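You operate a simulated robot arm through the tools that you are given. There is no shell and no other tool. Be economical: measure what you need, move in short steps, check, and stop when the job is done.

The job below is to be done with a simulated robot arm. You get a single attempt, and the scene is never put back.

## Task
Fetch the card box from the middle of the side bench and set it on the bare end of the side bench. Put the count card that says "3 greened" from the bench behind the brush bar jig on the top of the turning plate and the count card marked "1 greened" on the middle of the side bench. Fetch the beige cloth and set it on the end of the packing table by the stand. Take the purple lot tag that says "brown" from the middle of the packing table and put it on the floor of the tipper cradle. Put the beige sack clip on the end of the packing table by the stand away on the third board from the bottom of the stores shelving. Lift the pocket flap b open. Do these in any order. Set down upright: card box, count card, beige sack clip.

It is judged by the outcome, as a careful person would: the job done as asked, and still so three seconds after it is handed in. It fails if anything else is knocked over, pushed out of place, dropped, spilled or broken. Flat cloth is picked up by pressing the open fingertips on it (5 to 10 N) and closing them slowly along it; thin cloth reads only 2 to 8 mm in the jaws.

## Robot
A 6-joint arm with a fingered hand on a trunk, on a base that drives. Base frame: it is fixed to the floor where the robot stands at the start and does not move with it; the origin is under the middle of the robot, x ahead of it, y to its left, z up; the surface under the hand at the start is at about z = 880. Readings come in mm, degrees, newtons and seconds.
With the tool pointing down near the work surface it reaches from about 220 to 480 mm from the robot's upright axis, wherever it stands. Its first joint turns from -166.0 to 166.0 degrees. Places, roughly: bare end of the side bench (20x48 cm) [600, -1280, 880]; beige cloth (11x7x4 cm) [500, 1900, 900]; beige sack clip (8x4x6 cm) [700, 2800, 900]; card box [500, -250, 1000]; count card [1000, 500, 1000]; end of the packing table by the stand (22x44 cm) [640, 2780, 840]; floor of the tipper cradle [600, 4500, 700]; middle of the side bench [600, -200, 900]; pocket flap b [-1800, 2400, 800]; purple lot tag [500, 2000, 1000]; third board of the stores shelving [500, 6900, 1000]; top of the turning plate [700, -3300, 900]. Payload 2.3 kg.
The TCP is the grasp point between the finger pads, 22 mm short of the fingertips. In the tool frame z runs along the fingers and y along their closing line. The gripper opens to 112 mm. The gripper's body begins 60 mm behind the TCP. The gripper is a hand of 3 fingers: y runs from the thumb to the fingers, the wrist lies at [0, 0, -218] in the tool frame, and closing takes about 1.5 s.
Orientation is that of the tool frame in the base frame, as a unit quaternion [w, x, y, z]. With the fingers straight down and closing along the base's y, the tool's x points along the base's -x, its y along +y and its z along -z.

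## Interface
- The arm moves only by the tool step_arm. Its argument "series" is a list of rows, each a list of 6 numbers: the turn, a rotation vector about the base's x, y, z in degrees, then the shift along the base's x, y, z in mm. In form: [[wx, wy, wz, x, y, z], ...]. A call has 1 to 12 rows; each row is the pose to reach, as a shift and turn from the pose commanded when the call began. "claw" is the gripper command, from -1 (shut) to 1 (fully open), values between in proportion, set as the call begins (left out, the last holds). Each row takes 0.2 s and may step no farther than 50 mm and 8.6 degrees from the row before; otherwise, or with a gripper value out of range, the whole call is refused. Where a pose cannot be reached the arm comes as near as it can. A force on the tool above 40 N (or 10 N above the force at the start of the call, whichever is more), or a blocked arm, ends the call early, and 0.2 s more pass. Each finger travels about 72 mm/s and halts on what it meets, pressing with about 29 N; the grip force reading is that of the motor and also rises with nothing between the fingers. The clock runs only during rows and for 0.2 s after the last one: add rows that repeat a pose to give the fingers time. The reply holds the time, the measured pose of the TCP, the force on the tool along the base axes, the opening and the grip force, in the units named above and with some noise, with the torque about the TCP (base axes, N m) and any sound that the robot's microphone picked up, and new pictures: "views" is both (left out), scene, wrist or none.
- Cameras (640 x 400 px; columns grow to the right, rows downward): "scene" is now at [16.6, 124, 1477.9]; the picture's right is [-0.22, -0.98, 0.00], its down [-0.73, 0.16, -0.67] and it looks along [0.65, -0.14, -0.75] (base axes); focal length 274 px, centre (320, 200). "wrist" rides on the gripper at [66, 3, -81] in the tool frame; the picture's right is [-0.05, 1.00, 0.00], its down [-0.77, -0.04, -0.64] and it looks along [-0.63, -0.03, 0.77] (tool axes); focal length 275 px, centre (320, 200). There is no depth. A picture from a camera that has moved, and an enlarged one, comes with that camera's place and axes in the base frame and with its lens.
- lift_body(by): slides the trunk up (or, below 0, down) by that many mm; the arm and the scene camera ride with it, the base frame stays. It gives what a move gives, with no picture.
- steer(legs): drives the robot by 1 to 6 legs, each [ahead, left, turn to the left] in mm, mm and degrees, along the robot's own axes; the way and the turn of a leg run together, so that a leg with both is an arc; at most 1500 mm and 180 degrees a leg. The arm and the cameras ride along, it lands a little off, and it stops where it bumps. It gives what a move gives, and a new picture of the scene camera.
- set_fingers(finger1, finger2, thumb_bend): sets how far each is bent, from 0 (flat) to 1 (curled in); at 0.3 the hand is open as for a grip, at 0.7 the pads meet at the TCP. One left out holds its place. A second passes; each finger stops where it meets its share of the squeeze, and holds until it gets a number again. A gripper value or a shape takes the hand back. It gives what a move gives, with no picture; readings hold the bend of each and the force on the fingers (four entries, about 0 where the hand has none), thumb and palm.
- grasp_type(shape): the hand has 3 fingers and takes this shape, open, in about a second: jaw (thumb against the fingers, like two jaws); tri (thumb and two fingers); tip (a fingertip pinch); poke (one finger out to press); point (the index stretched); flat (the hand flat); cup (the hand cupped); fist (a fist). The gripper value then closes the fingers along that shape, each until it touches; the sizes above hold for jaw. It gives what a move gives, with no picture.
- turn_head(pan, tilt): turns the head with the scene camera to pan (to the left, within 155 degrees either way) and tilt (down, from -29 to 69), counted from straight ahead of the robot. It gives what a move gives, and a new picture of the scene camera.
- enlarge(camera, box): a new picture of the part [left, top, right, bottom] of that camera's present view, enlarged. No time passes.
- close_job(): hands the job in; it is judged then, once.

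Work in short steps. Places have to be worked out from the pictures, the camera data and where the tool is seen: move nearer, look again, correct. Check each grasp and each placing, and mend what went wrong. You have 196 turns and 260 pictures in all, those below and enlarged ones among them. Open the gripper and draw the arm clear of the work before you hand the job in, unless the task says otherwise; then end with one line.

The tools are called after ">>>" as name(argument=value, ...) on one line, values as JSON. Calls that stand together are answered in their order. step_arm: Moves the arm, as the interface text tells. Its arguments: {"type":"object","properties":{"series":{"type":"array","items":{"type":"array","items":{"type":"number"}}},"claw":{"type":"number"},"views":{"type":"string","enum":["both","scene","wrist","none"]}},"required":["series"]} The other tools are called the same way: lift_body (by) slides the trunk up or down; grasp_type (shape) gives the hand a shape; set_fingers (finger1, finger2, thumb_bend) moves the fingers one by one; steer (legs) drives the base; turn_head (pan, tilt) turns the head that bears the scene camera; enlarge (camera, box) takes an enlarged picture of a part of a camera's view; close_job () hands the job in.

At the start:

```text
time_s: 0.0
ee_pos: [342.5, -8.5, 1157.2]
orientation: [0.002, 0.001, 1.0, 0.001]
wrist_force: [0.0, -0.3, 0.1]
ft_torque: [0.02, -0.01, -0.01]
grip_width: 111.7
gripper_force: 0.0
shape: jaw
bend: [0.3, 0.3, 0.3]
finger forces: [0.0, 0.0, 0.0, 0.0, 0.1, 0.0]
trunk travel left (down, up): [-404.0, 186.0]
robot x, y, heading: [3.0, 1.9, -0.3]
head pan, tilt: [-12.6, 48.3]
```

scene: 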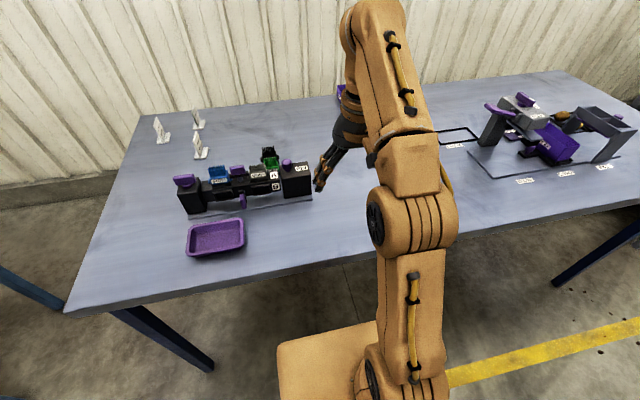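
wrist: 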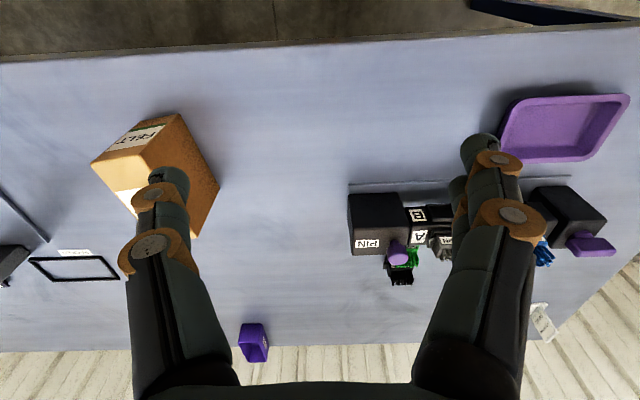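

The cards stand behind the brush bar jig, at the back left. I enlarge them to read them, and the wrist view to see the box.

>>> enlarge(camera="scene", box=[130, 90, 330, 270])

>>> enlarge(camera="wrist", box=[0, 60, 320, 380])

>>> turn_head(pan=-50, tilt=40)

```text
2.22 times, centred on (230, 180) of scene
camera zoom: at [16.6, 124.0, 1477.9], right [-0.22, -0.98, 0.0], down [-0.73, 0.16, -0.67], along [0.65, -0.14, -0.75], focal length 608 px, centre (520, 244)
```

zoom: 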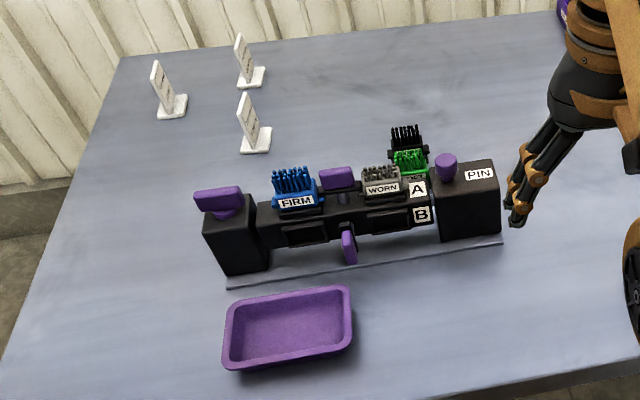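

```text
1.25 times, centred on (160, 220) of wrist
camera zoom: at [275.8, -4.2, 1237.8], right [0.05, 1.0, 0.0], down [0.77, -0.04, 0.64], along [0.64, -0.03, -0.77], focal length 344 px, centre (520, 175)
```

zoom: 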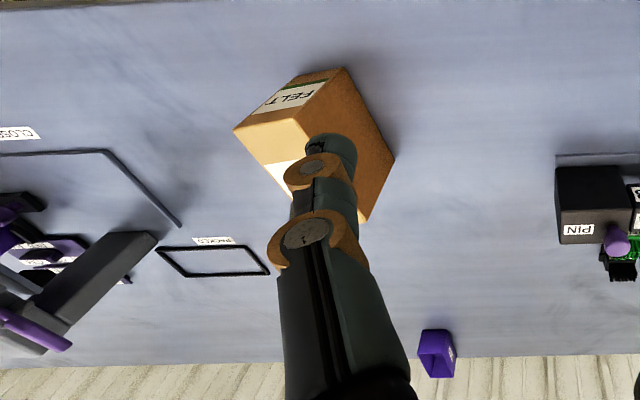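

```text
time_s: 1.0
ee_pos: [342.0, -8.1, 1158.4]
orientation: [0.002, 0.001, 1.0, 0.001]
wrist_force: [-0.6, -1.8, -0.3]
ft_torque: [0.03, 0.01, 0.0]
grip_width: 112.0
gripper_force: 0.0
shape: jaw
bend: [0.3, 0.3, 0.3]
finger forces: [0.0, 0.0, 0.0, 0.0, 0.1, 0.1]
trunk travel left (down, up): [-404.0, 186.0]
robot x, y, heading: [0.8, -0.2, -0.1]
head pan, tilt: [-50.0, 40.0]
camera scene: at [-5.3, 76.1, 1489.8], right [-0.77, -0.64, 0.0], down [-0.41, 0.49, -0.77], along [0.49, -0.59, -0.64], focal length 274 px, centre (320, 200)
```

scene: 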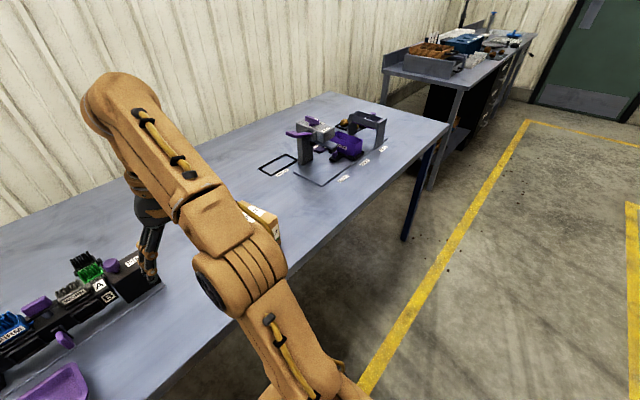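

Bench top is at z=880. The box is roughly centred at (482,-223), about 70 × 120 × 99 mm with ~8° yaw. I drive so it lies within reach and look at it with the wrist camera.

>>> steer(legs=[[0, -215, 0], [80, 0, 0]])

>>> step_arm(series=[[0, 0, 0, 0, 0, 0]], views="wrist")

```text
time_s: 3.4
ee_pos: [424.2, -222.3, 1156.0]
orientation: [0.001, 0.002, 1.0, 0.001]
wrist_force: [0.5, 0.9, 0.0]
ft_torque: [0.0, 0.01, 0.0]
grip_width: 111.9
gripper_force: 0.1
shape: jaw
bend: [0.3, 0.3, 0.3]
finger forces: [0.0, 0.1, 0.0, 0.0, 0.0, 0.1]
trunk travel left (down, up): [-404.0, 186.0]
robot x, y, heading: [77.8, -215.1, 0.1]
head pan, tilt: [-50.0, 40.0]
camera scene: at [76.2, -137.2, 1489.8], right [-0.77, -0.64, 0.0], down [-0.41, 0.49, -0.77], along [0.49, -0.59, -0.64], focal length 274 px, centre (320, 200)
```

scene: 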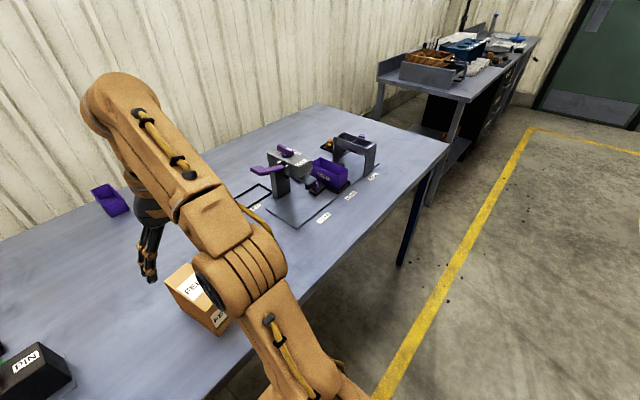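

```text
time_s: 3.8
ee_pos: [422.7, -220.1, 1157.1]
orientation: [0.001, 0.001, 1.0, 0.001]
wrist_force: [0.1, -0.1, 0.0]
ft_torque: [0.05, -0.02, 0.01]
grip_width: 112.0
gripper_force: 0.0
shape: jaw
bend: [0.3, 0.3, 0.3]
finger forces: [0.0, 0.0, 0.1, 0.1, 0.0, 0.0]
trunk travel left (down, up): [-404.0, 186.0]
robot x, y, heading: [85.2, -208.2, -0.1]
head pan, tilt: [-50.0, 40.0]
camera wrist: at [356.4, -217.5, 1237.7], right [0.05, 1.0, 0.0], down [0.77, -0.04, 0.64], along [0.64, -0.03, -0.77], focal length 275 px, centre (320, 200)
```

wrist: 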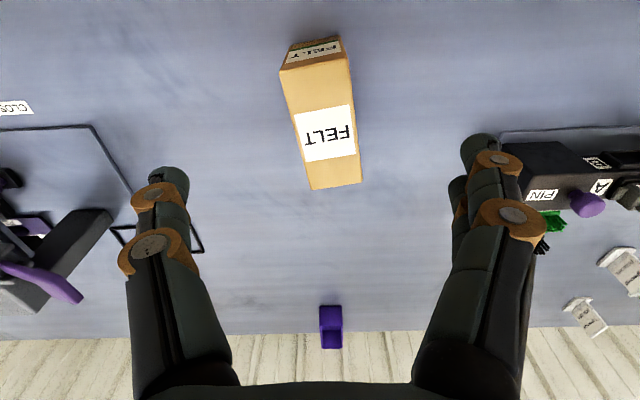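

Box top corners give centre (486,-217), width 58 mm, yaw ~8°, top ~979. I go over it, align, and descend to 938.

>>> step_arm(series=[[0, 0, 4, 32, 2, 0], [0, 0, 8, 63, 3, 0], [0, 0, 8, 63, 3, -45], [0, 0, 8, 63, 3, -90], [0, 0, 8, 63, 3, -130], [0, 0, 8, 63, 3, -130]], claw=1, views="wrist")

```text
time_s: 5.2
ee_pos: [485.3, -217.7, 1027.5]
orientation: [0.002, -0.069, 0.998, 0.003]
wrist_force: [0.0, -0.2, 0.3]
ft_torque: [-0.03, -0.01, 0.03]
grip_width: 111.9
gripper_force: 0.1
shape: jaw
bend: [0.3, 0.3, 0.3]
finger forces: [0.0, 0.0, 0.0, 0.0, 0.1, 0.0]
out of reach, approached as far as the arm can: row 1, 2, 3
trunk travel left (down, up): [-404.0, 186.0]
robot x, y, heading: [76.8, -214.3, -0.2]
head pan, tilt: [-50.0, 40.0]
camera wrist: at [420.6, -224.3, 1108.2], right [-0.09, 1.0, 0.0], down [0.77, 0.07, 0.64], along [0.64, 0.06, -0.77], focal length 275 px, centre (320, 200)
```

wrist: 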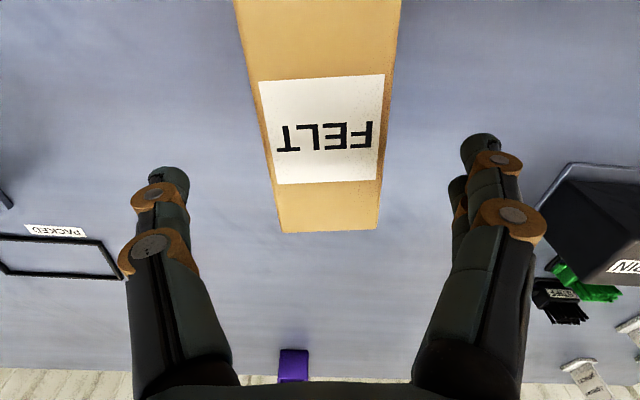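

Well centred between the fingers and aligned. Descend to 938 and close.

>>> step_arm(series=[[0, 0, 0, 0, 0, -45], [0, 0, 0, 0, 0, -89], [0, 0, 0, 0, 0, -89]], views="none")

>>> step_arm(series=[[0, 0, 0, 0, 0, 0], [0, 0, 0, 0, 0, 0], [0, 0, 0, 0, 0, 0], [0, 0, 0, 0, 0, 0], [0, 0, 0, 0, 0, 0], [0, 0, 0, 0, 0, 0], [0, 0, 0, 0, 0, 30], [0, 0, 0, 0, 0, 70], [0, 0, 0, 0, 0, 110]], claw=-1, views="wrist")

```text
time_s: 5.8
ee_pos: [487.9, -217.8, 944.1]
orientation: [0.007, -0.069, 0.998, 0.002]
wrist_force: [-3.0, 2.2, 20.0]
ft_torque: [0.03, -0.1, 0.01]
grip_width: 111.6
gripper_force: 0.1
shape: jaw
bend: [0.3, 0.3, 0.3]
finger forces: [7.4, 6.9, 0.0, 0.0, 10.5, 0.0]
trunk travel left (down, up): [-404.0, 186.0]
robot x, y, heading: [78.7, -216.3, 0.4]
head pan, tilt: [-50.0, 40.0]
stopped in row 3: the force on the tool passed its limit at 43 N (the readings are from after the stop); the commanded pose is now the measured one
```

```text
time_s: 7.8
ee_pos: [488.4, -217.6, 1052.6]
orientation: [0.005, -0.068, 0.998, 0.001]
wrist_force: [0.3, -0.6, -2.3]
ft_torque: [0.03, -0.02, 0.05]
grip_width: 53.9
gripper_force: 29.1
shape: jaw
bend: [0.73, 0.73, 0.71]
finger forces: [20.1, 19.7, 0.0, 0.0, 37.9, 0.0]
trunk travel left (down, up): [-404.0, 186.0]
robot x, y, heading: [82.6, -214.3, -0.0]
head pan, tilt: [-50.0, 40.0]
camera wrist: at [421.0, -223.2, 1132.3], right [-0.09, 1.0, 0.0], down [0.76, 0.07, 0.64], along [0.64, 0.06, -0.77], focal length 275 px, centre (320, 200)
```

wrist: 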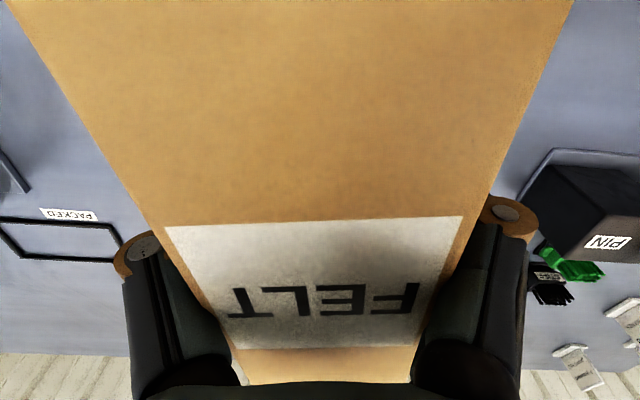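

Box is gripped (53.9 mm) and lifted; finger contact says the box bottom touches at TCP z≈944. I raise it further, back off a little, and drive right to the bare end.

>>> step_arm(series=[[0, 0, 0, -20, 0, 40], [0, 0, 0, -40, 0, 80]], views="none")

>>> steer(legs=[[-70, 0, 0], [0, -1045, 0]])

>>> step_arm(series=[[0, 0, 0, 0, 0, 0]], views="wrist")

```text
time_s: 8.4
ee_pos: [449.1, -217.3, 1132.5]
orientation: [0.005, -0.069, 0.998, 0.001]
wrist_force: [-0.5, 0.7, -2.4]
ft_torque: [0.01, -0.01, -0.02]
grip_width: 54.1
gripper_force: 28.9
shape: jaw
bend: [0.73, 0.73, 0.71]
finger forces: [19.8, 19.4, 0.1, 0.0, 37.2, 0.0]
trunk travel left (down, up): [-404.0, 186.0]
robot x, y, heading: [77.0, -210.8, 0.3]
head pan, tilt: [-50.0, 40.0]
```

```text
time_s: 14.5
ee_pos: [384.9, -1267.9, 1132.3]
orientation: [0.005, -0.075, 0.997, 0.001]
wrist_force: [-0.2, 0.3, -2.1]
ft_torque: [0.03, 0.0, 0.0]
grip_width: 53.9
gripper_force: 29.2
shape: jaw
bend: [0.73, 0.73, 0.71]
finger forces: [19.7, 19.3, 0.1, 0.1, 37.2, 0.0]
trunk travel left (down, up): [-404.0, 186.0]
robot x, y, heading: [16.6, -1267.7, 0.6]
head pan, tilt: [-50.0, 40.0]
camera scene: at [9.1, -1191.0, 1489.8], right [-0.76, -0.65, 0.0], down [-0.42, 0.49, -0.77], along [0.5, -0.58, -0.64], focal length 274 px, centre (320, 200)
```

scene: 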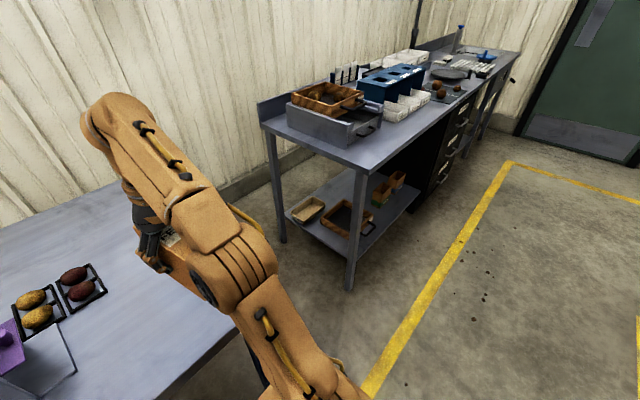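

```text
time_s: 14.9
ee_pos: [384.9, -1265.8, 1132.7]
orientation: [0.005, -0.075, 0.997, 0.001]
wrist_force: [0.9, 0.8, -2.2]
ft_torque: [0.0, 0.01, 0.01]
grip_width: 53.9
gripper_force: 29.5
shape: jaw
bend: [0.73, 0.73, 0.71]
finger forces: [19.7, 19.4, 0.0, 0.0, 37.3, 0.0]
trunk travel left (down, up): [-404.0, 186.0]
robot x, y, heading: [16.9, -1265.1, 0.7]
head pan, tilt: [-50.0, 40.0]
camera wrist: at [317.2, -1272.4, 1212.6], right [-0.1, 0.99, 0.0], down [0.76, 0.08, 0.64], along [0.64, 0.07, -0.77], focal length 275 px, centre (320, 200)
```

wrist: 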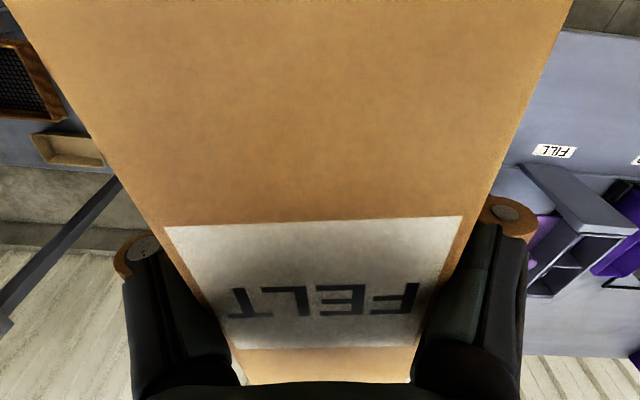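

The bench end is hidden behind the arm and box; I turn the head for a view of the right end.

>>> turn_head(pan=-15, tilt=55)

```text
time_s: 15.9
ee_pos: [383.8, -1265.8, 1132.6]
orientation: [0.005, -0.076, 0.997, 0.001]
wrist_force: [-0.5, 0.1, -2.8]
ft_torque: [-0.01, 0.02, 0.0]
grip_width: 53.9
gripper_force: 28.6
shape: jaw
bend: [0.73, 0.73, 0.71]
finger forces: [19.7, 19.4, 0.1, 0.0, 37.3, 0.0]
trunk travel left (down, up): [-404.0, 186.0]
robot x, y, heading: [18.1, -1266.3, 0.9]
head pan, tilt: [-15.0, 55.0]
camera scene: at [23.5, -1144.1, 1469.1], right [-0.25, -0.97, 0.0], down [-0.79, 0.2, -0.57], along [0.56, -0.14, -0.82], focal length 274 px, centre (320, 200)
```

scene: 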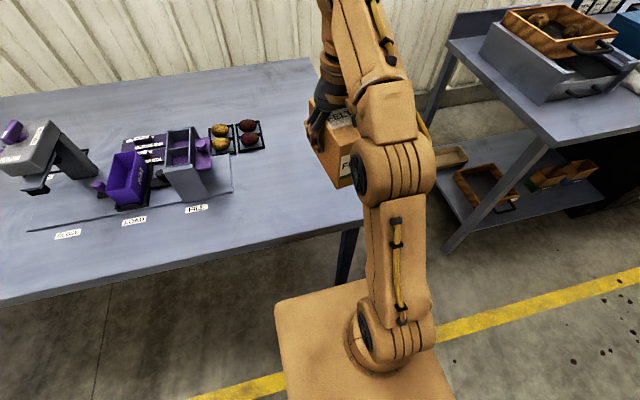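

The bench end is at y≈-1350, egg trays end at y≈-1135, front edge x≈335. A spot at (468,-1268) is well inside the bare end, so I move out and lower to just above contact.

>>> step_arm(series=[[0, 0, -3, 42, -1, 0], [0, 0, -8, 84, -2, 0], [0, 0, -8, 84, -2, -45], [0, 0, -8, 84, -2, -90], [0, 0, -8, 84, -2, -135], [0, 0, -8, 84, -2, -160], [0, 0, -8, 84, -2, -175]], views="scene")

```text
time_s: 17.5
ee_pos: [466.6, -1267.7, 957.4]
orientation: [0.005, -0.004, 1.0, 0.002]
wrist_force: [0.4, 0.3, -3.4]
ft_torque: [0.0, 0.0, -0.01]
grip_width: 53.4
gripper_force: 28.6
shape: jaw
bend: [0.73, 0.73, 0.71]
finger forces: [18.5, 18.1, 0.1, 0.0, 35.4, 0.1]
out of reach, approached as far as the arm can: row 1, 2, 3
trunk travel left (down, up): [-404.0, 186.0]
robot x, y, heading: [14.4, -1267.4, 0.9]
head pan, tilt: [-15.0, 55.0]
camera scene: at [23.6, -1144.0, 1469.1], right [-0.25, -0.97, 0.0], down [-0.79, 0.2, -0.57], along [0.56, -0.14, -0.82], focal length 274 px, centre (320, 200)
```

scene: 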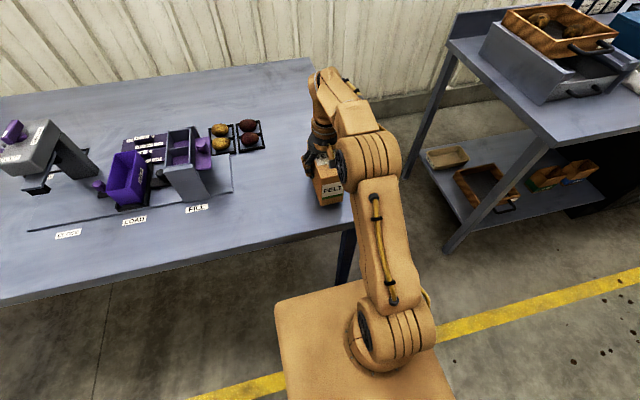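

Lower gently to 943 and read the force.

>>> step_arm(series=[[0, 0, 0, 0, 0, -6], [0, 0, 0, 0, 0, -11], [0, 0, 0, 0, 0, -14], [0, 0, 0, 0, 0, -14]], views="none")

```text
time_s: 18.5
ee_pos: [468.4, -1268.7, 944.8]
orientation: [0.006, -0.006, 1.0, 0.001]
wrist_force: [2.1, 0.1, 7.4]
ft_torque: [-0.14, -0.06, 0.02]
grip_width: 53.4
gripper_force: 28.7
shape: jaw
bend: [0.73, 0.73, 0.71]
finger forces: [19.6, 19.5, 0.1, 0.0, 37.9, 0.0]
trunk travel left (down, up): [-404.0, 186.0]
robot x, y, heading: [20.8, -1267.2, 1.0]
head pan, tilt: [-15.0, 55.0]
```

Contact with the bench (about +10 N). Release and lift straight up.

>>> step_arm(series=[[0, 0, 0, 0, 0, 1], [0, 0, 0, 0, 0, 1], [0, 0, 0, 0, 0, 1], [0, 0, 0, 0, 0, 1], [0, 0, 0, 0, 0, 1], [0, 0, 0, 0, 0, 1], [0, 0, 0, 0, 0, 45], [0, 0, 0, 0, 0, 90], [0, 0, 0, 0, 0, 135], [0, 0, 0, 0, 0, 180]], claw=1, views="wrist")

```text
time_s: 20.7
ee_pos: [466.0, -1266.1, 1044.6]
orientation: [0.006, -0.005, 1.0, 0.001]
wrist_force: [0.2, 0.4, -0.9]
ft_torque: [-0.01, 0.02, -0.02]
grip_width: 112.1
gripper_force: 0.0
shape: jaw
bend: [0.3, 0.3, 0.3]
finger forces: [0.0, 0.0, 0.1, 0.1, 0.0, 0.0]
out of reach, approached as far as the arm can: row 9, 10
trunk travel left (down, up): [-404.0, 186.0]
robot x, y, heading: [15.4, -1265.4, 0.6]
head pan, tilt: [-15.0, 55.0]
camera wrist: at [398.7, -1264.3, 1124.7], right [0.04, 1.0, 0.0], down [0.76, -0.03, 0.64], along [0.64, -0.02, -0.76], focal length 275 px, centre (320, 200)
```

wrist: 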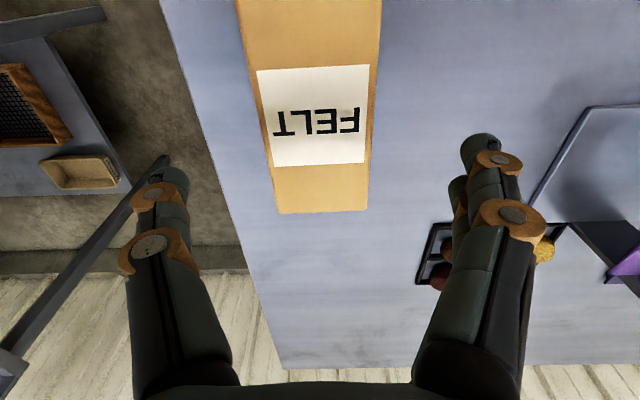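

Box stands well on the bare end. Next the cards, which I approach from the bench's left end: I tuck the arm and drive over there, turning to face −y.

>>> step_arm(series=[[0, 0, 0, -40, 0, 40], [0, 0, 0, -80, 0, 80], [0, 0, 0, -110, 0, 120]], views="none")

>>> steer(legs=[[-70, 0, 0], [0, 1500, 0], [0, 850, 0], [0, 0, -90]])

>>> turn_head(pan=20, tilt=35)

```text
refused: row 1 steps farther than a row can; nothing moved
```

```text
time_s: 36.6
ee_pos: [-83.9, 616.3, 1045.9]
orientation: [0.005, 0.702, 0.712, -0.003]
wrist_force: [-0.1, 0.2, 0.1]
ft_torque: [-0.02, 0.0, 0.02]
grip_width: 112.1
gripper_force: 0.1
shape: jaw
bend: [0.3, 0.3, 0.3]
finger forces: [0.0, 0.1, 0.0, 0.1, 0.0, 0.0]
trunk travel left (down, up): [-404.0, 186.0]
robot x, y, heading: [-83.4, 1063.4, -89.0]
head pan, tilt: [-15.0, 55.0]
camera scene: at [37.6, 1059.4, 1469.1], right [-0.97, 0.24, 0.0], down [0.2, 0.79, -0.57], along [-0.14, -0.56, -0.82], focal length 274 px, centre (320, 200)
```

scene: 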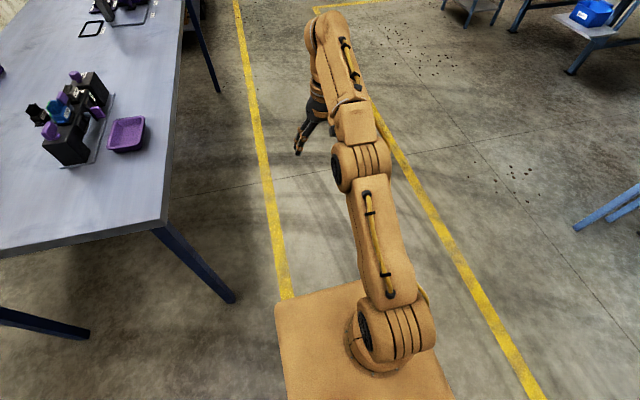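

```text
time_s: 37.6
ee_pos: [-83.5, 616.8, 1044.7]
orientation: [0.006, 0.703, 0.711, -0.003]
wrist_force: [0.1, -0.5, -0.4]
ft_torque: [0.0, -0.01, 0.0]
grip_width: 112.1
gripper_force: 0.0
shape: jaw
bend: [0.3, 0.3, 0.3]
finger forces: [0.0, 0.0, 0.0, 0.0, 0.0, 0.0]
trunk travel left (down, up): [-404.0, 186.0]
robot x, y, heading: [-83.1, 1068.1, -89.0]
head pan, tilt: [20.0, 35.0]
camera scene: at [86.5, 1047.2, 1497.3], right [-0.93, -0.36, 0.0], down [-0.21, 0.54, -0.82], along [0.29, -0.76, -0.57], focal length 274 px, centre (320, 200)
```

scene: 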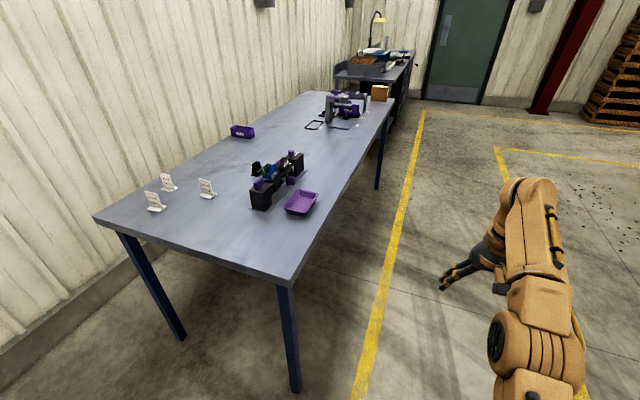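

Bench z≈880 confirmed by triangulation. Cards at A(957,503), B(1013,384), C(833,365). I enlarge to read them.

>>> enlarge(camera="scene", box=[130, 160, 230, 222])

>>> steer(legs=[[0, 900, 0]])

```text
6.40 times, centred on (180, 191) of scene
camera zoom: at [86.5, 1047.2, 1497.3], right [-0.93, -0.36, 0.0], down [-0.21, 0.54, -0.82], along [0.29, -0.76, -0.57], focal length 1751 px, centre (1216, 258)
```

zoom: 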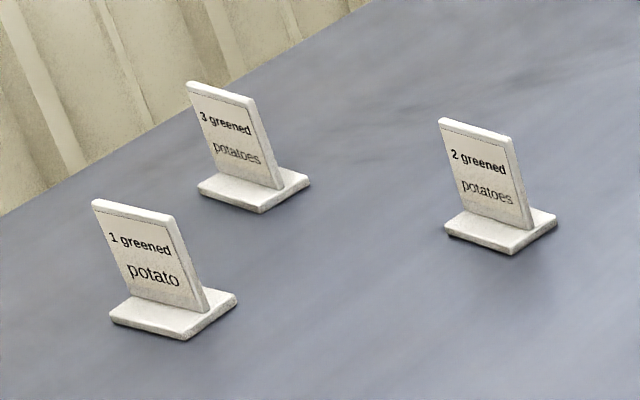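

```text
time_s: 42.3
ee_pos: [794.5, 626.7, 1043.7]
orientation: [0.006, 0.706, 0.708, -0.003]
wrist_force: [-0.1, 0.4, 0.8]
ft_torque: [0.0, 0.03, 0.0]
grip_width: 111.9
gripper_force: 0.1
shape: jaw
bend: [0.3, 0.3, 0.3]
finger forces: [0.0, 0.1, 0.0, 0.0, 0.0, 0.0]
trunk travel left (down, up): [-404.0, 186.0]
robot x, y, heading: [800.2, 1081.9, -89.5]
head pan, tilt: [20.0, 35.0]
camera scene: at [970.1, 1056.3, 1497.3], right [-0.94, -0.35, 0.0], down [-0.2, 0.54, -0.82], along [0.29, -0.77, -0.57], focal length 274 px, centre (320, 200)
```

scene: 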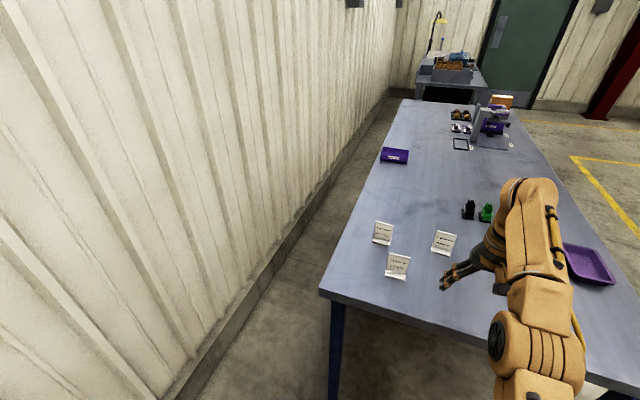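

Card "1 greened" is A, "3 greened" is B. I drive nearer and look with the wrist camera over card A.

>>> steer(legs=[[200, 60, 0]])

>>> step_arm(series=[[0, 0, 0, 10, 40, 20], [0, 0, 0, 20, 80, 40], [0, 0, 0, 40, 115, 60], [0, 0, 0, 80, 125, 70]], views="wrist")

```text
time_s: 43.9
ee_pos: [856.2, 425.9, 1044.6]
orientation: [0.005, 0.705, 0.709, -0.002]
wrist_force: [0.9, -1.1, 0.0]
ft_torque: [0.02, 0.01, 0.02]
grip_width: 111.8
gripper_force: 0.1
shape: jaw
bend: [0.3, 0.3, 0.3]
finger forces: [0.0, 0.0, 0.0, 0.1, 0.1, 0.1]
trunk travel left (down, up): [-404.0, 186.0]
robot x, y, heading: [861.7, 877.6, -89.7]
head pan, tilt: [20.0, 35.0]
camera scene: at [1031.1, 856.5, 1497.3], right [-0.94, -0.35, 0.0], down [-0.2, 0.54, -0.82], along [0.29, -0.77, -0.57], focal length 274 px, centre (320, 200)
```

scene: 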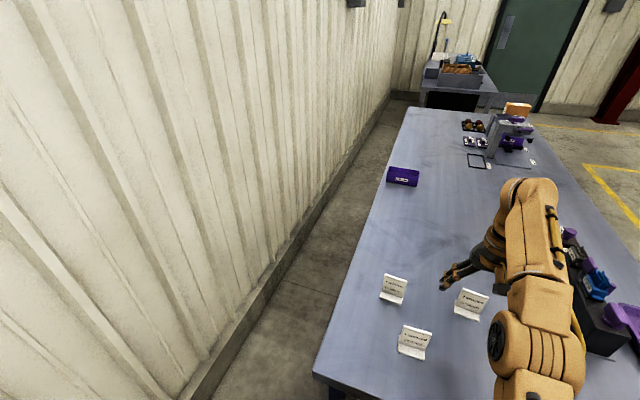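

```text
time_s: 44.9
ee_pos: [937.6, 551.4, 1116.2]
orientation: [0.005, 0.706, 0.709, -0.003]
wrist_force: [-0.7, 0.4, 0.1]
ft_torque: [0.03, 0.03, 0.01]
grip_width: 111.8
gripper_force: 0.1
shape: jaw
bend: [0.3, 0.3, 0.3]
finger forces: [0.0, 0.0, 0.0, 0.0, 0.0, 0.1]
trunk travel left (down, up): [-404.0, 186.0]
robot x, y, heading: [858.6, 882.3, -89.7]
head pan, tilt: [20.0, 35.0]
camera wrist: at [939.4, 619.6, 1195.8], right [1.0, -0.04, 0.0], down [-0.04, -0.76, 0.64], along [-0.03, -0.64, -0.76], focal length 275 px, centre (320, 200)
```

wrist: 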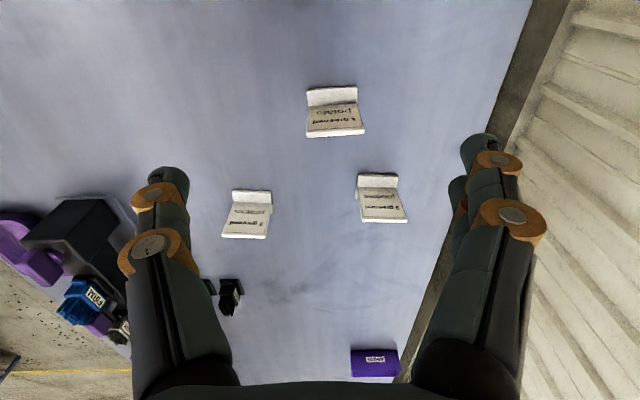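

Card A's plate stands along x at about y=501, x 921–977, top ≈960. I turn the hand 90° so it closes along y, over the plate.

>>> step_arm(series=[[0, 0, 8.5, 0, -10, 0], [0, 0, 17, 5, -20, 0], [0, 0, 25.5, 10, -30, 0], [0, 0, 34, 11, -40, 0], [0, 0, 42.5, 11, -50, 0], [0, 0, 51, 11, -50, 0], [0, 0, 59.5, 11, -50, 0], [0, 0, 68, 11, -50, 0], [0, 0, 76.5, 11, -50, 0], [0, 0, 85, 11, -50, 0], [0, 0, 90, 11, -50, -30], [0, 0, 90, 11, -50, -60]], views="wrist")

```text
time_s: 47.5
ee_pos: [1018.8, 571.0, 1010.5]
orientation: [0.006, -0.001, 1.0, 0.0]
wrist_force: [0.4, -1.0, -0.5]
ft_torque: [-0.03, 0.01, 0.03]
grip_width: 111.9
gripper_force: 0.0
shape: jaw
bend: [0.3, 0.3, 0.3]
finger forces: [0.0, 0.1, 0.1, 0.1, 0.1, 0.0]
out of reach, approached as far as the arm can: row 6, 7, 8, 9, 10, 11, 12
trunk travel left (down, up): [-404.0, 186.0]
robot x, y, heading: [861.0, 880.9, -89.6]
head pan, tilt: [20.0, 35.0]
camera wrist: at [951.7, 575.2, 1089.2], right [0.05, 1.0, 0.0], down [0.76, -0.03, 0.64], along [0.64, -0.03, -0.77], focal length 275 px, centre (320, 200)
```

wrist: 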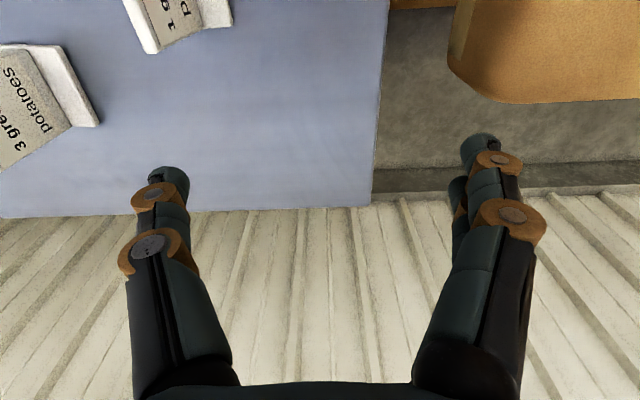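

The +90° roll runs into a joint limit. I rise back up and turn the other way instead.

>>> step_arm(series=[[0, 0, 0, 0, 0, 30], [0, 0, -8.5, 0, 10, 60], [0, 0, -17, 0, 10, 60], [0, 0, -25.5, 0, 10, 60], [0, 0, -34, 0, 10, 60], [0, 0, -42.5, 0, 10, 60], [0, 0, -51, 0, 10, 60], [0, 0, -59.5, 0, 0, 60], [0, 0, -68, 0, 0, 60], [0, 0, -76.5, 0, 0, 60], [0, 0, -85, 0, 0, 60], [0, 0, -90, 0, 0, 60]], views="none")

>>> step_arm(series=[[0, 0, -8.5, 0, 0, 0], [0, 0, -17, 0, 0, 0], [0, 0, -25.5, 0, 0, 0], [0, 0, -34, 0, 0, 0], [0, 0, -42.5, 0, 0, 0], [0, 0, -51, 0, 0, 0], [0, 0, -59.5, 0, 0, 0], [0, 0, -68, 0, 0, 0], [0, 0, -76.5, 0, 0, 0], [0, 0, -85, 0, 0, 0], [0, 0, -90, 0, 0, 0], [0, 0, -90, 0, 0, 0]], views="wrist")

```text
time_s: 50.1
ee_pos: [1020.5, 572.8, 1065.5]
orientation: [0.006, 0.707, 0.708, -0.003]
wrist_force: [1.0, -0.3, -0.3]
ft_torque: [0.01, 0.0, -0.02]
grip_width: 111.9
gripper_force: 0.1
shape: jaw
bend: [0.3, 0.3, 0.3]
finger forces: [0.0, 0.1, 0.0, 0.0, 0.0, 0.0]
out of reach, approached as far as the arm can: row 1
trunk travel left (down, up): [-404.0, 186.0]
robot x, y, heading: [860.6, 879.2, -89.6]
head pan, tilt: [20.0, 35.0]
```

```text
time_s: 52.7
ee_pos: [1019.6, 572.0, 1067.1]
orientation: [0.002, 1.0, 0.0, -0.006]
wrist_force: [0.0, 0.0, 0.1]
ft_torque: [-0.01, 0.02, 0.0]
grip_width: 111.9
gripper_force: 0.1
shape: jaw
bend: [0.3, 0.3, 0.3]
finger forces: [0.0, 0.1, 0.0, 0.0, 0.1, 0.0]
trunk travel left (down, up): [-404.0, 186.0]
robot x, y, heading: [856.3, 878.1, -89.5]
head pan, tilt: [20.0, 35.0]
camera wrist: at [1086.2, 570.1, 1145.4], right [-0.04, -1.0, 0.0], down [-0.76, 0.04, 0.64], along [-0.64, 0.03, -0.76], focal length 275 px, centre (320, 200)
```

wrist: 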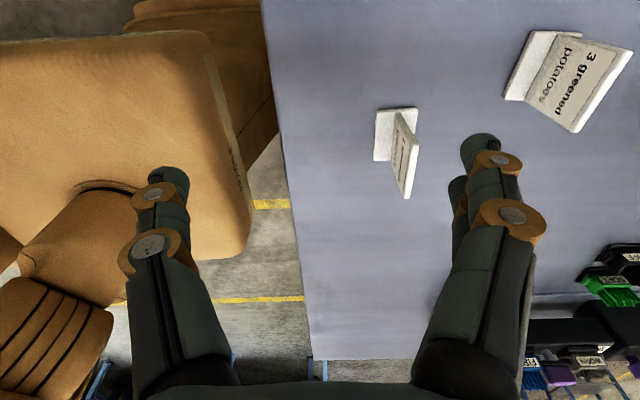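

Orientation now good (closing along y). I enlarge the card for geometry.

>>> enlarge(camera="wrist", box=[340, 80, 500, 220])

```text
2.86 times, centred on (420, 150) of wrist
camera zoom: at [1086.2, 570.1, 1145.4], right [-0.04, -1.0, 0.0], down [-0.76, 0.04, 0.64], along [-0.64, 0.03, -0.76], focal length 786 px, centre (34, 343)
```

zoom: 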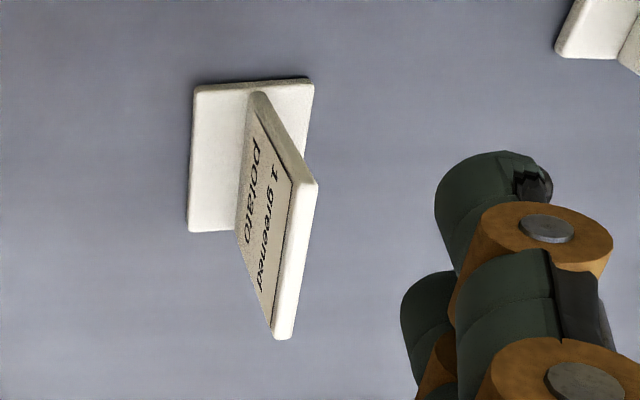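

Plate at y≈497, x 919–976, top z≈948. I move above it and check before descending.

>>> step_arm(series=[[0, 0, 0, -35, -35, 0], [0, 0, 0, -72, -60, 0], [0, 0, 0, -72, -75, 0], [0, 0, 0, -72, -75, -25], [0, 0, 0, -72, -75, -50]], views="wrist")

```text
time_s: 53.9
ee_pos: [950.1, 497.7, 1014.6]
orientation: [0.002, 1.0, 0.002, -0.006]
wrist_force: [0.1, 0.0, 0.1]
ft_torque: [-0.02, -0.04, 0.01]
grip_width: 111.9
gripper_force: 0.1
shape: jaw
bend: [0.3, 0.3, 0.3]
finger forces: [0.1, 0.1, 0.0, 0.0, 0.1, 0.0]
trunk travel left (down, up): [-404.0, 186.0]
robot x, y, heading: [859.0, 881.1, -89.8]
head pan, tilt: [20.0, 35.0]
camera wrist: at [1016.3, 495.7, 1094.6], right [-0.04, -1.0, 0.0], down [-0.76, 0.04, 0.64], along [-0.64, 0.02, -0.76], focal length 275 px, centre (320, 200)
```

wrist: 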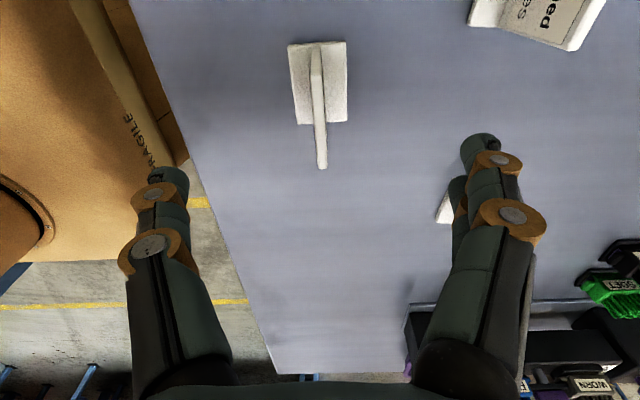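

Centred. Descend to 938 and close on the plate.

>>> step_arm(series=[[0, 0, 0, -2, 0, -40], [0, 0, 0, -2, 0, -76], [0, 0, 0, -2, 0, -76]], views="none")

>>> step_arm(series=[[0, 0, 0, 0, 0, 0], [0, 0, 0, 0, 0, 0], [0, 0, 0, 0, 0, 0], [0, 0, 0, 0, 0, 0], [0, 0, 0, 0, 0, 0], [0, 0, 0, 0, 0, 0], [0, 0, 0, 0, 0, 0], [0, 0, 0, 0, 0, 0], [0, 0, 0, 0, 0, 30], [0, 0, 0, 0, 0, 75], [0, 0, 0, 0, 0, 120]], claw=-1, views="wrist")

```text
time_s: 54.7
ee_pos: [945.8, 497.3, 939.2]
orientation: [0.001, 1.0, 0.002, -0.006]
wrist_force: [0.6, 0.2, 0.9]
ft_torque: [0.01, -0.01, 0.02]
grip_width: 111.9
gripper_force: 0.0
shape: jaw
bend: [0.3, 0.3, 0.3]
finger forces: [0.0, 0.0, 0.1, 0.0, 0.0, 0.0]
trunk travel left (down, up): [-404.0, 186.0]
robot x, y, heading: [858.6, 878.0, -89.8]
head pan, tilt: [20.0, 35.0]
```

```text
time_s: 57.1
ee_pos: [945.7, 495.2, 1059.3]
orientation: [0.002, 1.0, 0.002, -0.006]
wrist_force: [0.4, 0.0, 0.5]
ft_torque: [-0.04, 0.01, 0.0]
grip_width: 0.9
gripper_force: 29.1
shape: jaw
bend: [0.7, 0.7, 0.7]
finger forces: [13.1, 13.1, 0.0, 0.0, 26.2, 0.1]
trunk travel left (down, up): [-404.0, 186.0]
robot x, y, heading: [859.2, 875.8, -89.6]
head pan, tilt: [20.0, 35.0]
camera wrist: at [1012.9, 494.4, 1138.9], right [-0.04, -1.0, 0.0], down [-0.76, 0.04, 0.64], along [-0.64, 0.02, -0.76], focal length 275 px, centre (320, 200)
```

wrist: 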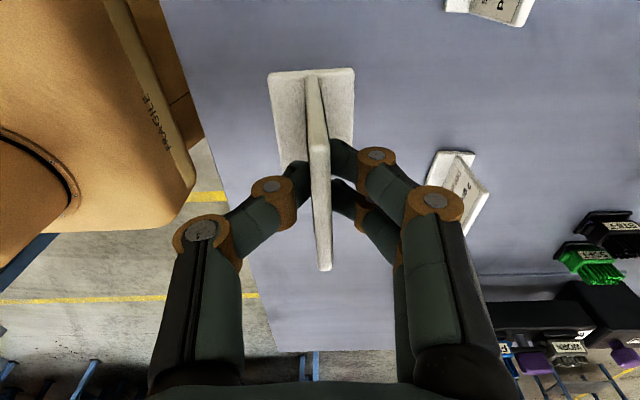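

The plate is held (card base hangs 58 mm below TCP). I raise and carry it: back out, swing round to the bench front, go to the middle.

>>> step_arm(series=[[0, 0, 0, 0, 10, 30], [0, 0, 0, 0, 20, 60]], views="none")

>>> steer(legs=[[-190, 0, 0], [0, -910, 0], [0, 0, 90], [0, -1365, 0]])

```text
time_s: 57.7
ee_pos: [945.8, 517.3, 1118.6]
orientation: [0.002, 1.0, 0.002, -0.006]
wrist_force: [-0.4, -0.7, -0.5]
ft_torque: [0.0, -0.02, 0.0]
grip_width: 0.6
gripper_force: 28.4
shape: jaw
bend: [0.7, 0.7, 0.7]
finger forces: [13.2, 13.1, 0.0, 0.0, 26.3, 0.0]
trunk travel left (down, up): [-404.0, 186.0]
robot x, y, heading: [861.4, 879.2, -89.3]
head pan, tilt: [20.0, 35.0]
```

```text
time_s: 73.8
ee_pos: [356.5, -189.4, 1118.9]
orientation: [0.006, 0.698, 0.716, -0.003]
wrist_force: [0.8, 0.5, -0.1]
ft_torque: [0.0, 0.0, 0.03]
grip_width: 0.5
gripper_force: 29.2
shape: jaw
bend: [0.7, 0.7, 0.7]
finger forces: [12.9, 12.9, 0.0, 0.1, 25.9, 0.1]
trunk travel left (down, up): [-404.0, 186.0]
robot x, y, heading: [-4.9, -282.2, 1.4]
head pan, tilt: [20.0, 35.0]
camera scene: at [15.8, -110.9, 1497.4], right [0.37, -0.93, 0.0], down [-0.53, -0.21, -0.82], along [0.76, 0.3, -0.57], focal length 274 px, centre (320, 200)
```

scene: 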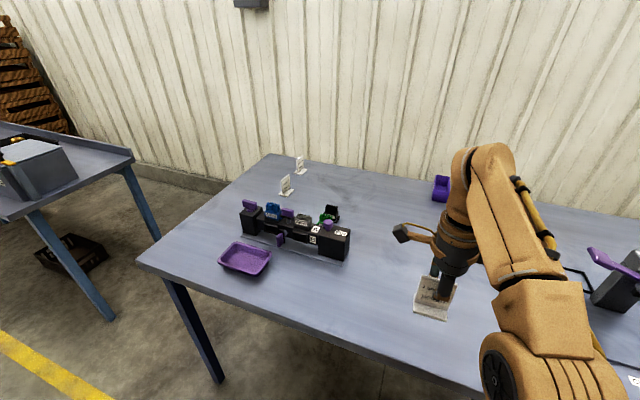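

Card still in hand. I drive ahead and reach out to about (550,-195), then lower to 945.

>>> steer(legs=[[125, 0, 0]])

>>> step_arm(series=[[0, 0, 0, 35, 0, -35], [0, 0, 0, 60, 0, -75], [0, 0, 0, 60, 0, -115], [0, 0, 0, 60, 0, -145], [0, 0, 0, 60, 0, -165]], views="both")

```text
time_s: 75.1
ee_pos: [481.6, -186.4, 1118.5]
orientation: [0.004, 0.698, 0.716, -0.003]
wrist_force: [0.4, -0.2, 1.0]
ft_torque: [0.01, 0.01, 0.03]
grip_width: 0.4
gripper_force: 29.7
shape: jaw
bend: [0.7, 0.7, 0.7]
finger forces: [13.0, 12.9, 0.0, 0.0, 25.8, 0.1]
trunk travel left (down, up): [-404.0, 186.0]
robot x, y, heading: [122.2, -277.3, 1.7]
head pan, tilt: [20.0, 35.0]
camera scene: at [140.7, -107.3, 1497.3], right [0.37, -0.93, 0.0], down [-0.53, -0.21, -0.82], along [0.76, 0.3, -0.57], focal length 274 px, centre (320, 200)
```

scene: 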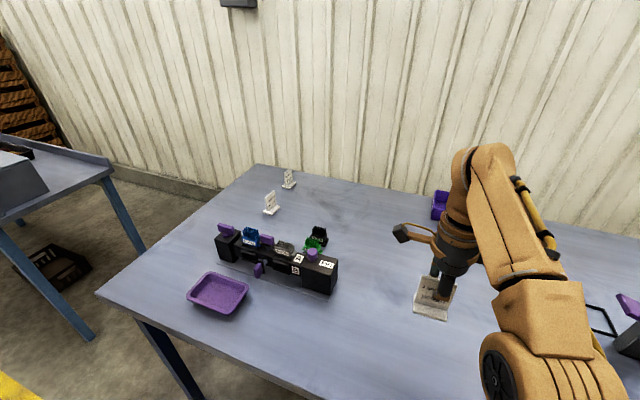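

```text
time_s: 76.3
ee_pos: [541.6, -183.7, 951.8]
orientation: [0.004, 0.699, 0.715, -0.002]
wrist_force: [0.9, 0.2, 0.5]
ft_torque: [0.05, 0.02, -0.02]
grip_width: 0.7
gripper_force: 29.0
shape: jaw
bend: [0.7, 0.7, 0.71]
finger forces: [13.1, 13.0, 0.0, 0.0, 26.2, 0.1]
trunk travel left (down, up): [-404.0, 186.0]
robot x, y, heading: [121.6, -280.9, 1.5]
head pan, tilt: [20.0, 35.0]
camera scene: at [139.5, -107.4, 1497.3], right [0.37, -0.93, 0.0], down [-0.53, -0.21, -0.82], along [0.76, 0.3, -0.57], focal length 274 px, centre (320, 200)
camera wrist: at [542.2, -116.4, 1032.6], right [1.0, -0.02, 0.0], down [-0.02, -0.76, 0.64], along [-0.01, -0.64, -0.76], focal length 275 px, centre (320, 200)
```

scene: 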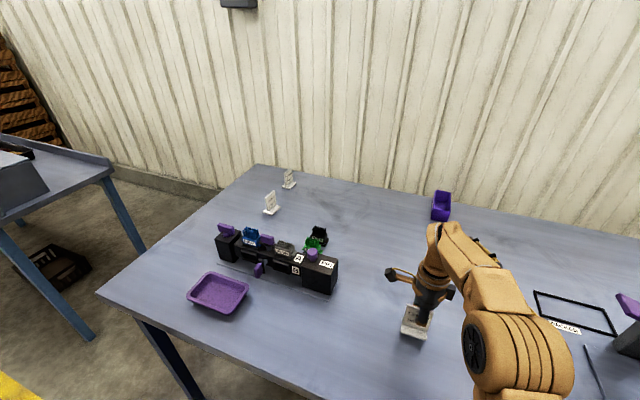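
wrist: 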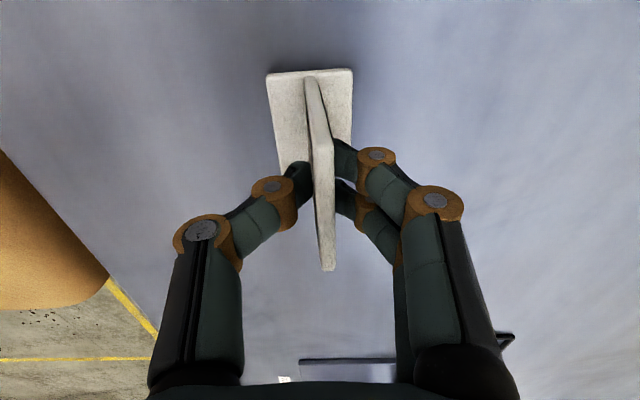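

Lower in small steps to contact.

>>> step_arm(series=[[0, 0, 0, 0, 0, -6], [0, 0, 0, 0, 0, -11], [0, 0, 0, 0, 0, -14], [0, 0, 0, 0, 0, -14]], views="none")

```text
time_s: 77.3
ee_pos: [539.7, -185.1, 938.6]
orientation: [0.006, 0.699, 0.715, -0.003]
wrist_force: [0.3, 0.2, 2.1]
ft_torque: [0.03, -0.01, -0.01]
grip_width: 0.3
gripper_force: 29.6
shape: jaw
bend: [0.7, 0.7, 0.71]
finger forces: [13.2, 13.2, 0.0, 0.1, 26.9, 0.0]
trunk travel left (down, up): [-404.0, 186.0]
robot x, y, heading: [119.4, -282.6, 1.5]
head pan, tilt: [20.0, 35.0]
```

Slight contact. Open and lift straight up.

>>> step_arm(series=[[0, 0, 0, 0, 0, -1], [0, 0, 0, 0, 0, -1], [0, 0, 0, 0, 0, -1], [0, 0, 0, 0, 0, -1], [0, 0, 0, 0, 0, -1], [0, 0, 0, 0, 0, -1], [0, 0, 0, 0, 0, -1], [0, 0, 0, 0, 0, 30], [0, 0, 0, 0, 0, 75], [0, 0, 0, -10, 0, 120], [0, 0, 0, -30, 0, 160], [0, 0, 0, -60, 0, 190]], claw=1, views="both")

```text
time_s: 79.9
ee_pos: [481.7, -185.4, 1131.9]
orientation: [0.007, 0.698, 0.716, -0.003]
wrist_force: [-0.3, 0.0, -0.6]
ft_torque: [0.0, 0.01, 0.0]
grip_width: 112.2
gripper_force: 0.1
shape: jaw
bend: [0.3, 0.3, 0.3]
finger forces: [0.0, 0.1, 0.0, 0.1, 0.0, 0.0]
trunk travel left (down, up): [-404.0, 186.0]
robot x, y, heading: [124.3, -279.0, 1.7]
head pan, tilt: [20.0, 35.0]
camera scene: at [138.4, -107.5, 1497.3], right [0.37, -0.93, 0.0], down [-0.53, -0.21, -0.82], along [0.76, 0.3, -0.57], focal length 274 px, centre (320, 200)
camera wrist: at [482.1, -118.3, 1211.1], right [1.0, -0.02, 0.01], down [-0.02, -0.76, 0.64], along [-0.01, -0.64, -0.76], focal length 275 px, centre (320, 200)
```

scene: 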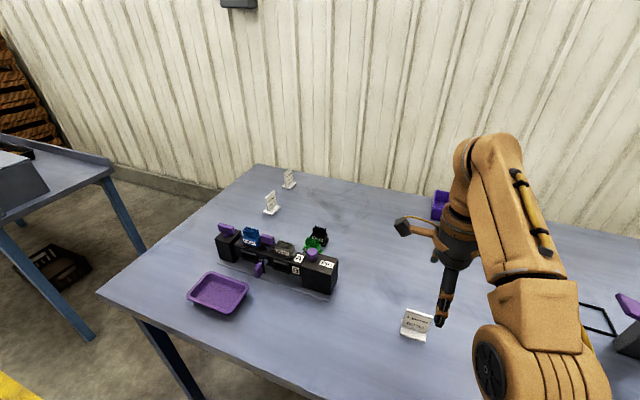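
wrist: 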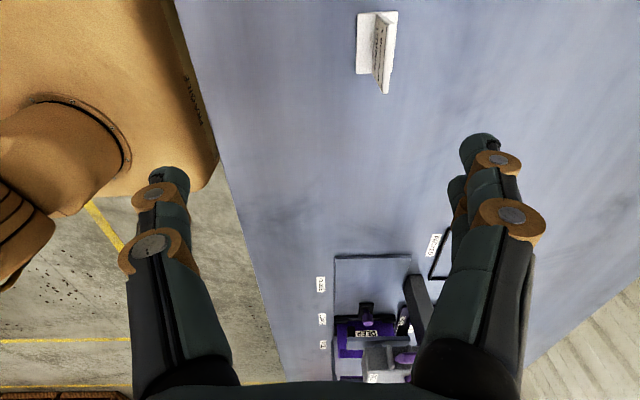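

Card 1 stands in the middle. Back to fetch card "3 greened" by the reverse route.

>>> steer(legs=[[-170, 0, -1.5], [0, 1365, 0], [0, 0, -90], [0, 905, 0], [280, 0, 0]])

>>> step_arm(series=[[0, 0, 0, 0, 0, 0]], views="wrist")

```text
time_s: 97.4
ee_pos: [903.3, 426.5, 1131.4]
orientation: [0.003, 1.0, -0.015, -0.007]
wrist_force: [-0.3, -0.1, 0.3]
ft_torque: [0.0, 0.01, 0.02]
grip_width: 112.0
gripper_force: 0.0
shape: jaw
bend: [0.3, 0.3, 0.3]
finger forces: [0.0, 0.0, 0.0, 0.0, 0.0, 0.0]
trunk travel left (down, up): [-404.0, 186.0]
robot x, y, heading: [829.5, 785.9, -91.6]
head pan, tilt: [20.0, 35.0]
camera scene: at [1000.6, 766.7, 1497.3], right [-0.95, -0.32, 0.0], down [-0.18, 0.54, -0.82], along [0.26, -0.78, -0.57], focal length 274 px, centre (320, 200)
```

scene: 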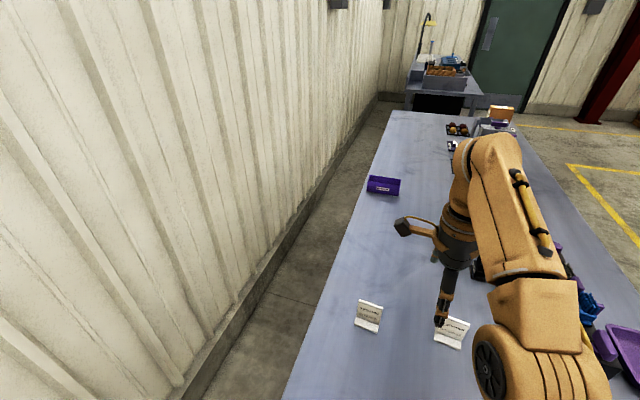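

```text
time_s: 97.8
ee_pos: [904.3, 427.3, 1131.0]
orientation: [0.003, 1.0, -0.015, -0.006]
wrist_force: [0.2, 0.5, 1.0]
ft_torque: [0.0, 0.02, -0.02]
grip_width: 111.8
gripper_force: 0.1
shape: jaw
bend: [0.3, 0.3, 0.3]
finger forces: [0.0, 0.0, 0.0, 0.0, 0.1, 0.1]
trunk travel left (down, up): [-404.0, 186.0]
robot x, y, heading: [830.6, 792.8, -91.4]
head pan, tilt: [20.0, 35.0]
camera wrist: at [970.6, 423.0, 1211.4], right [-0.08, -1.0, 0.01], down [-0.76, 0.06, 0.64], along [-0.64, 0.04, -0.76], focal length 275 px, centre (320, 200)
```

wrist: 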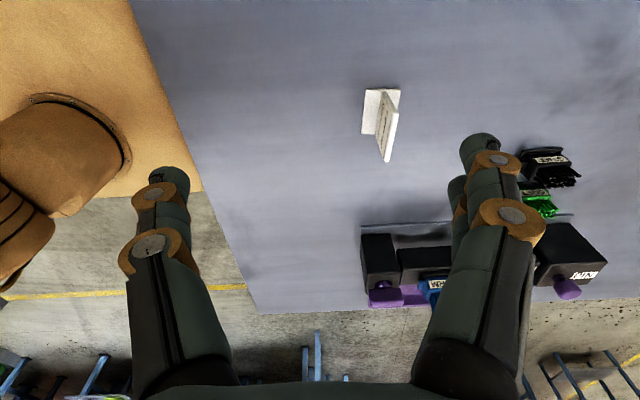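

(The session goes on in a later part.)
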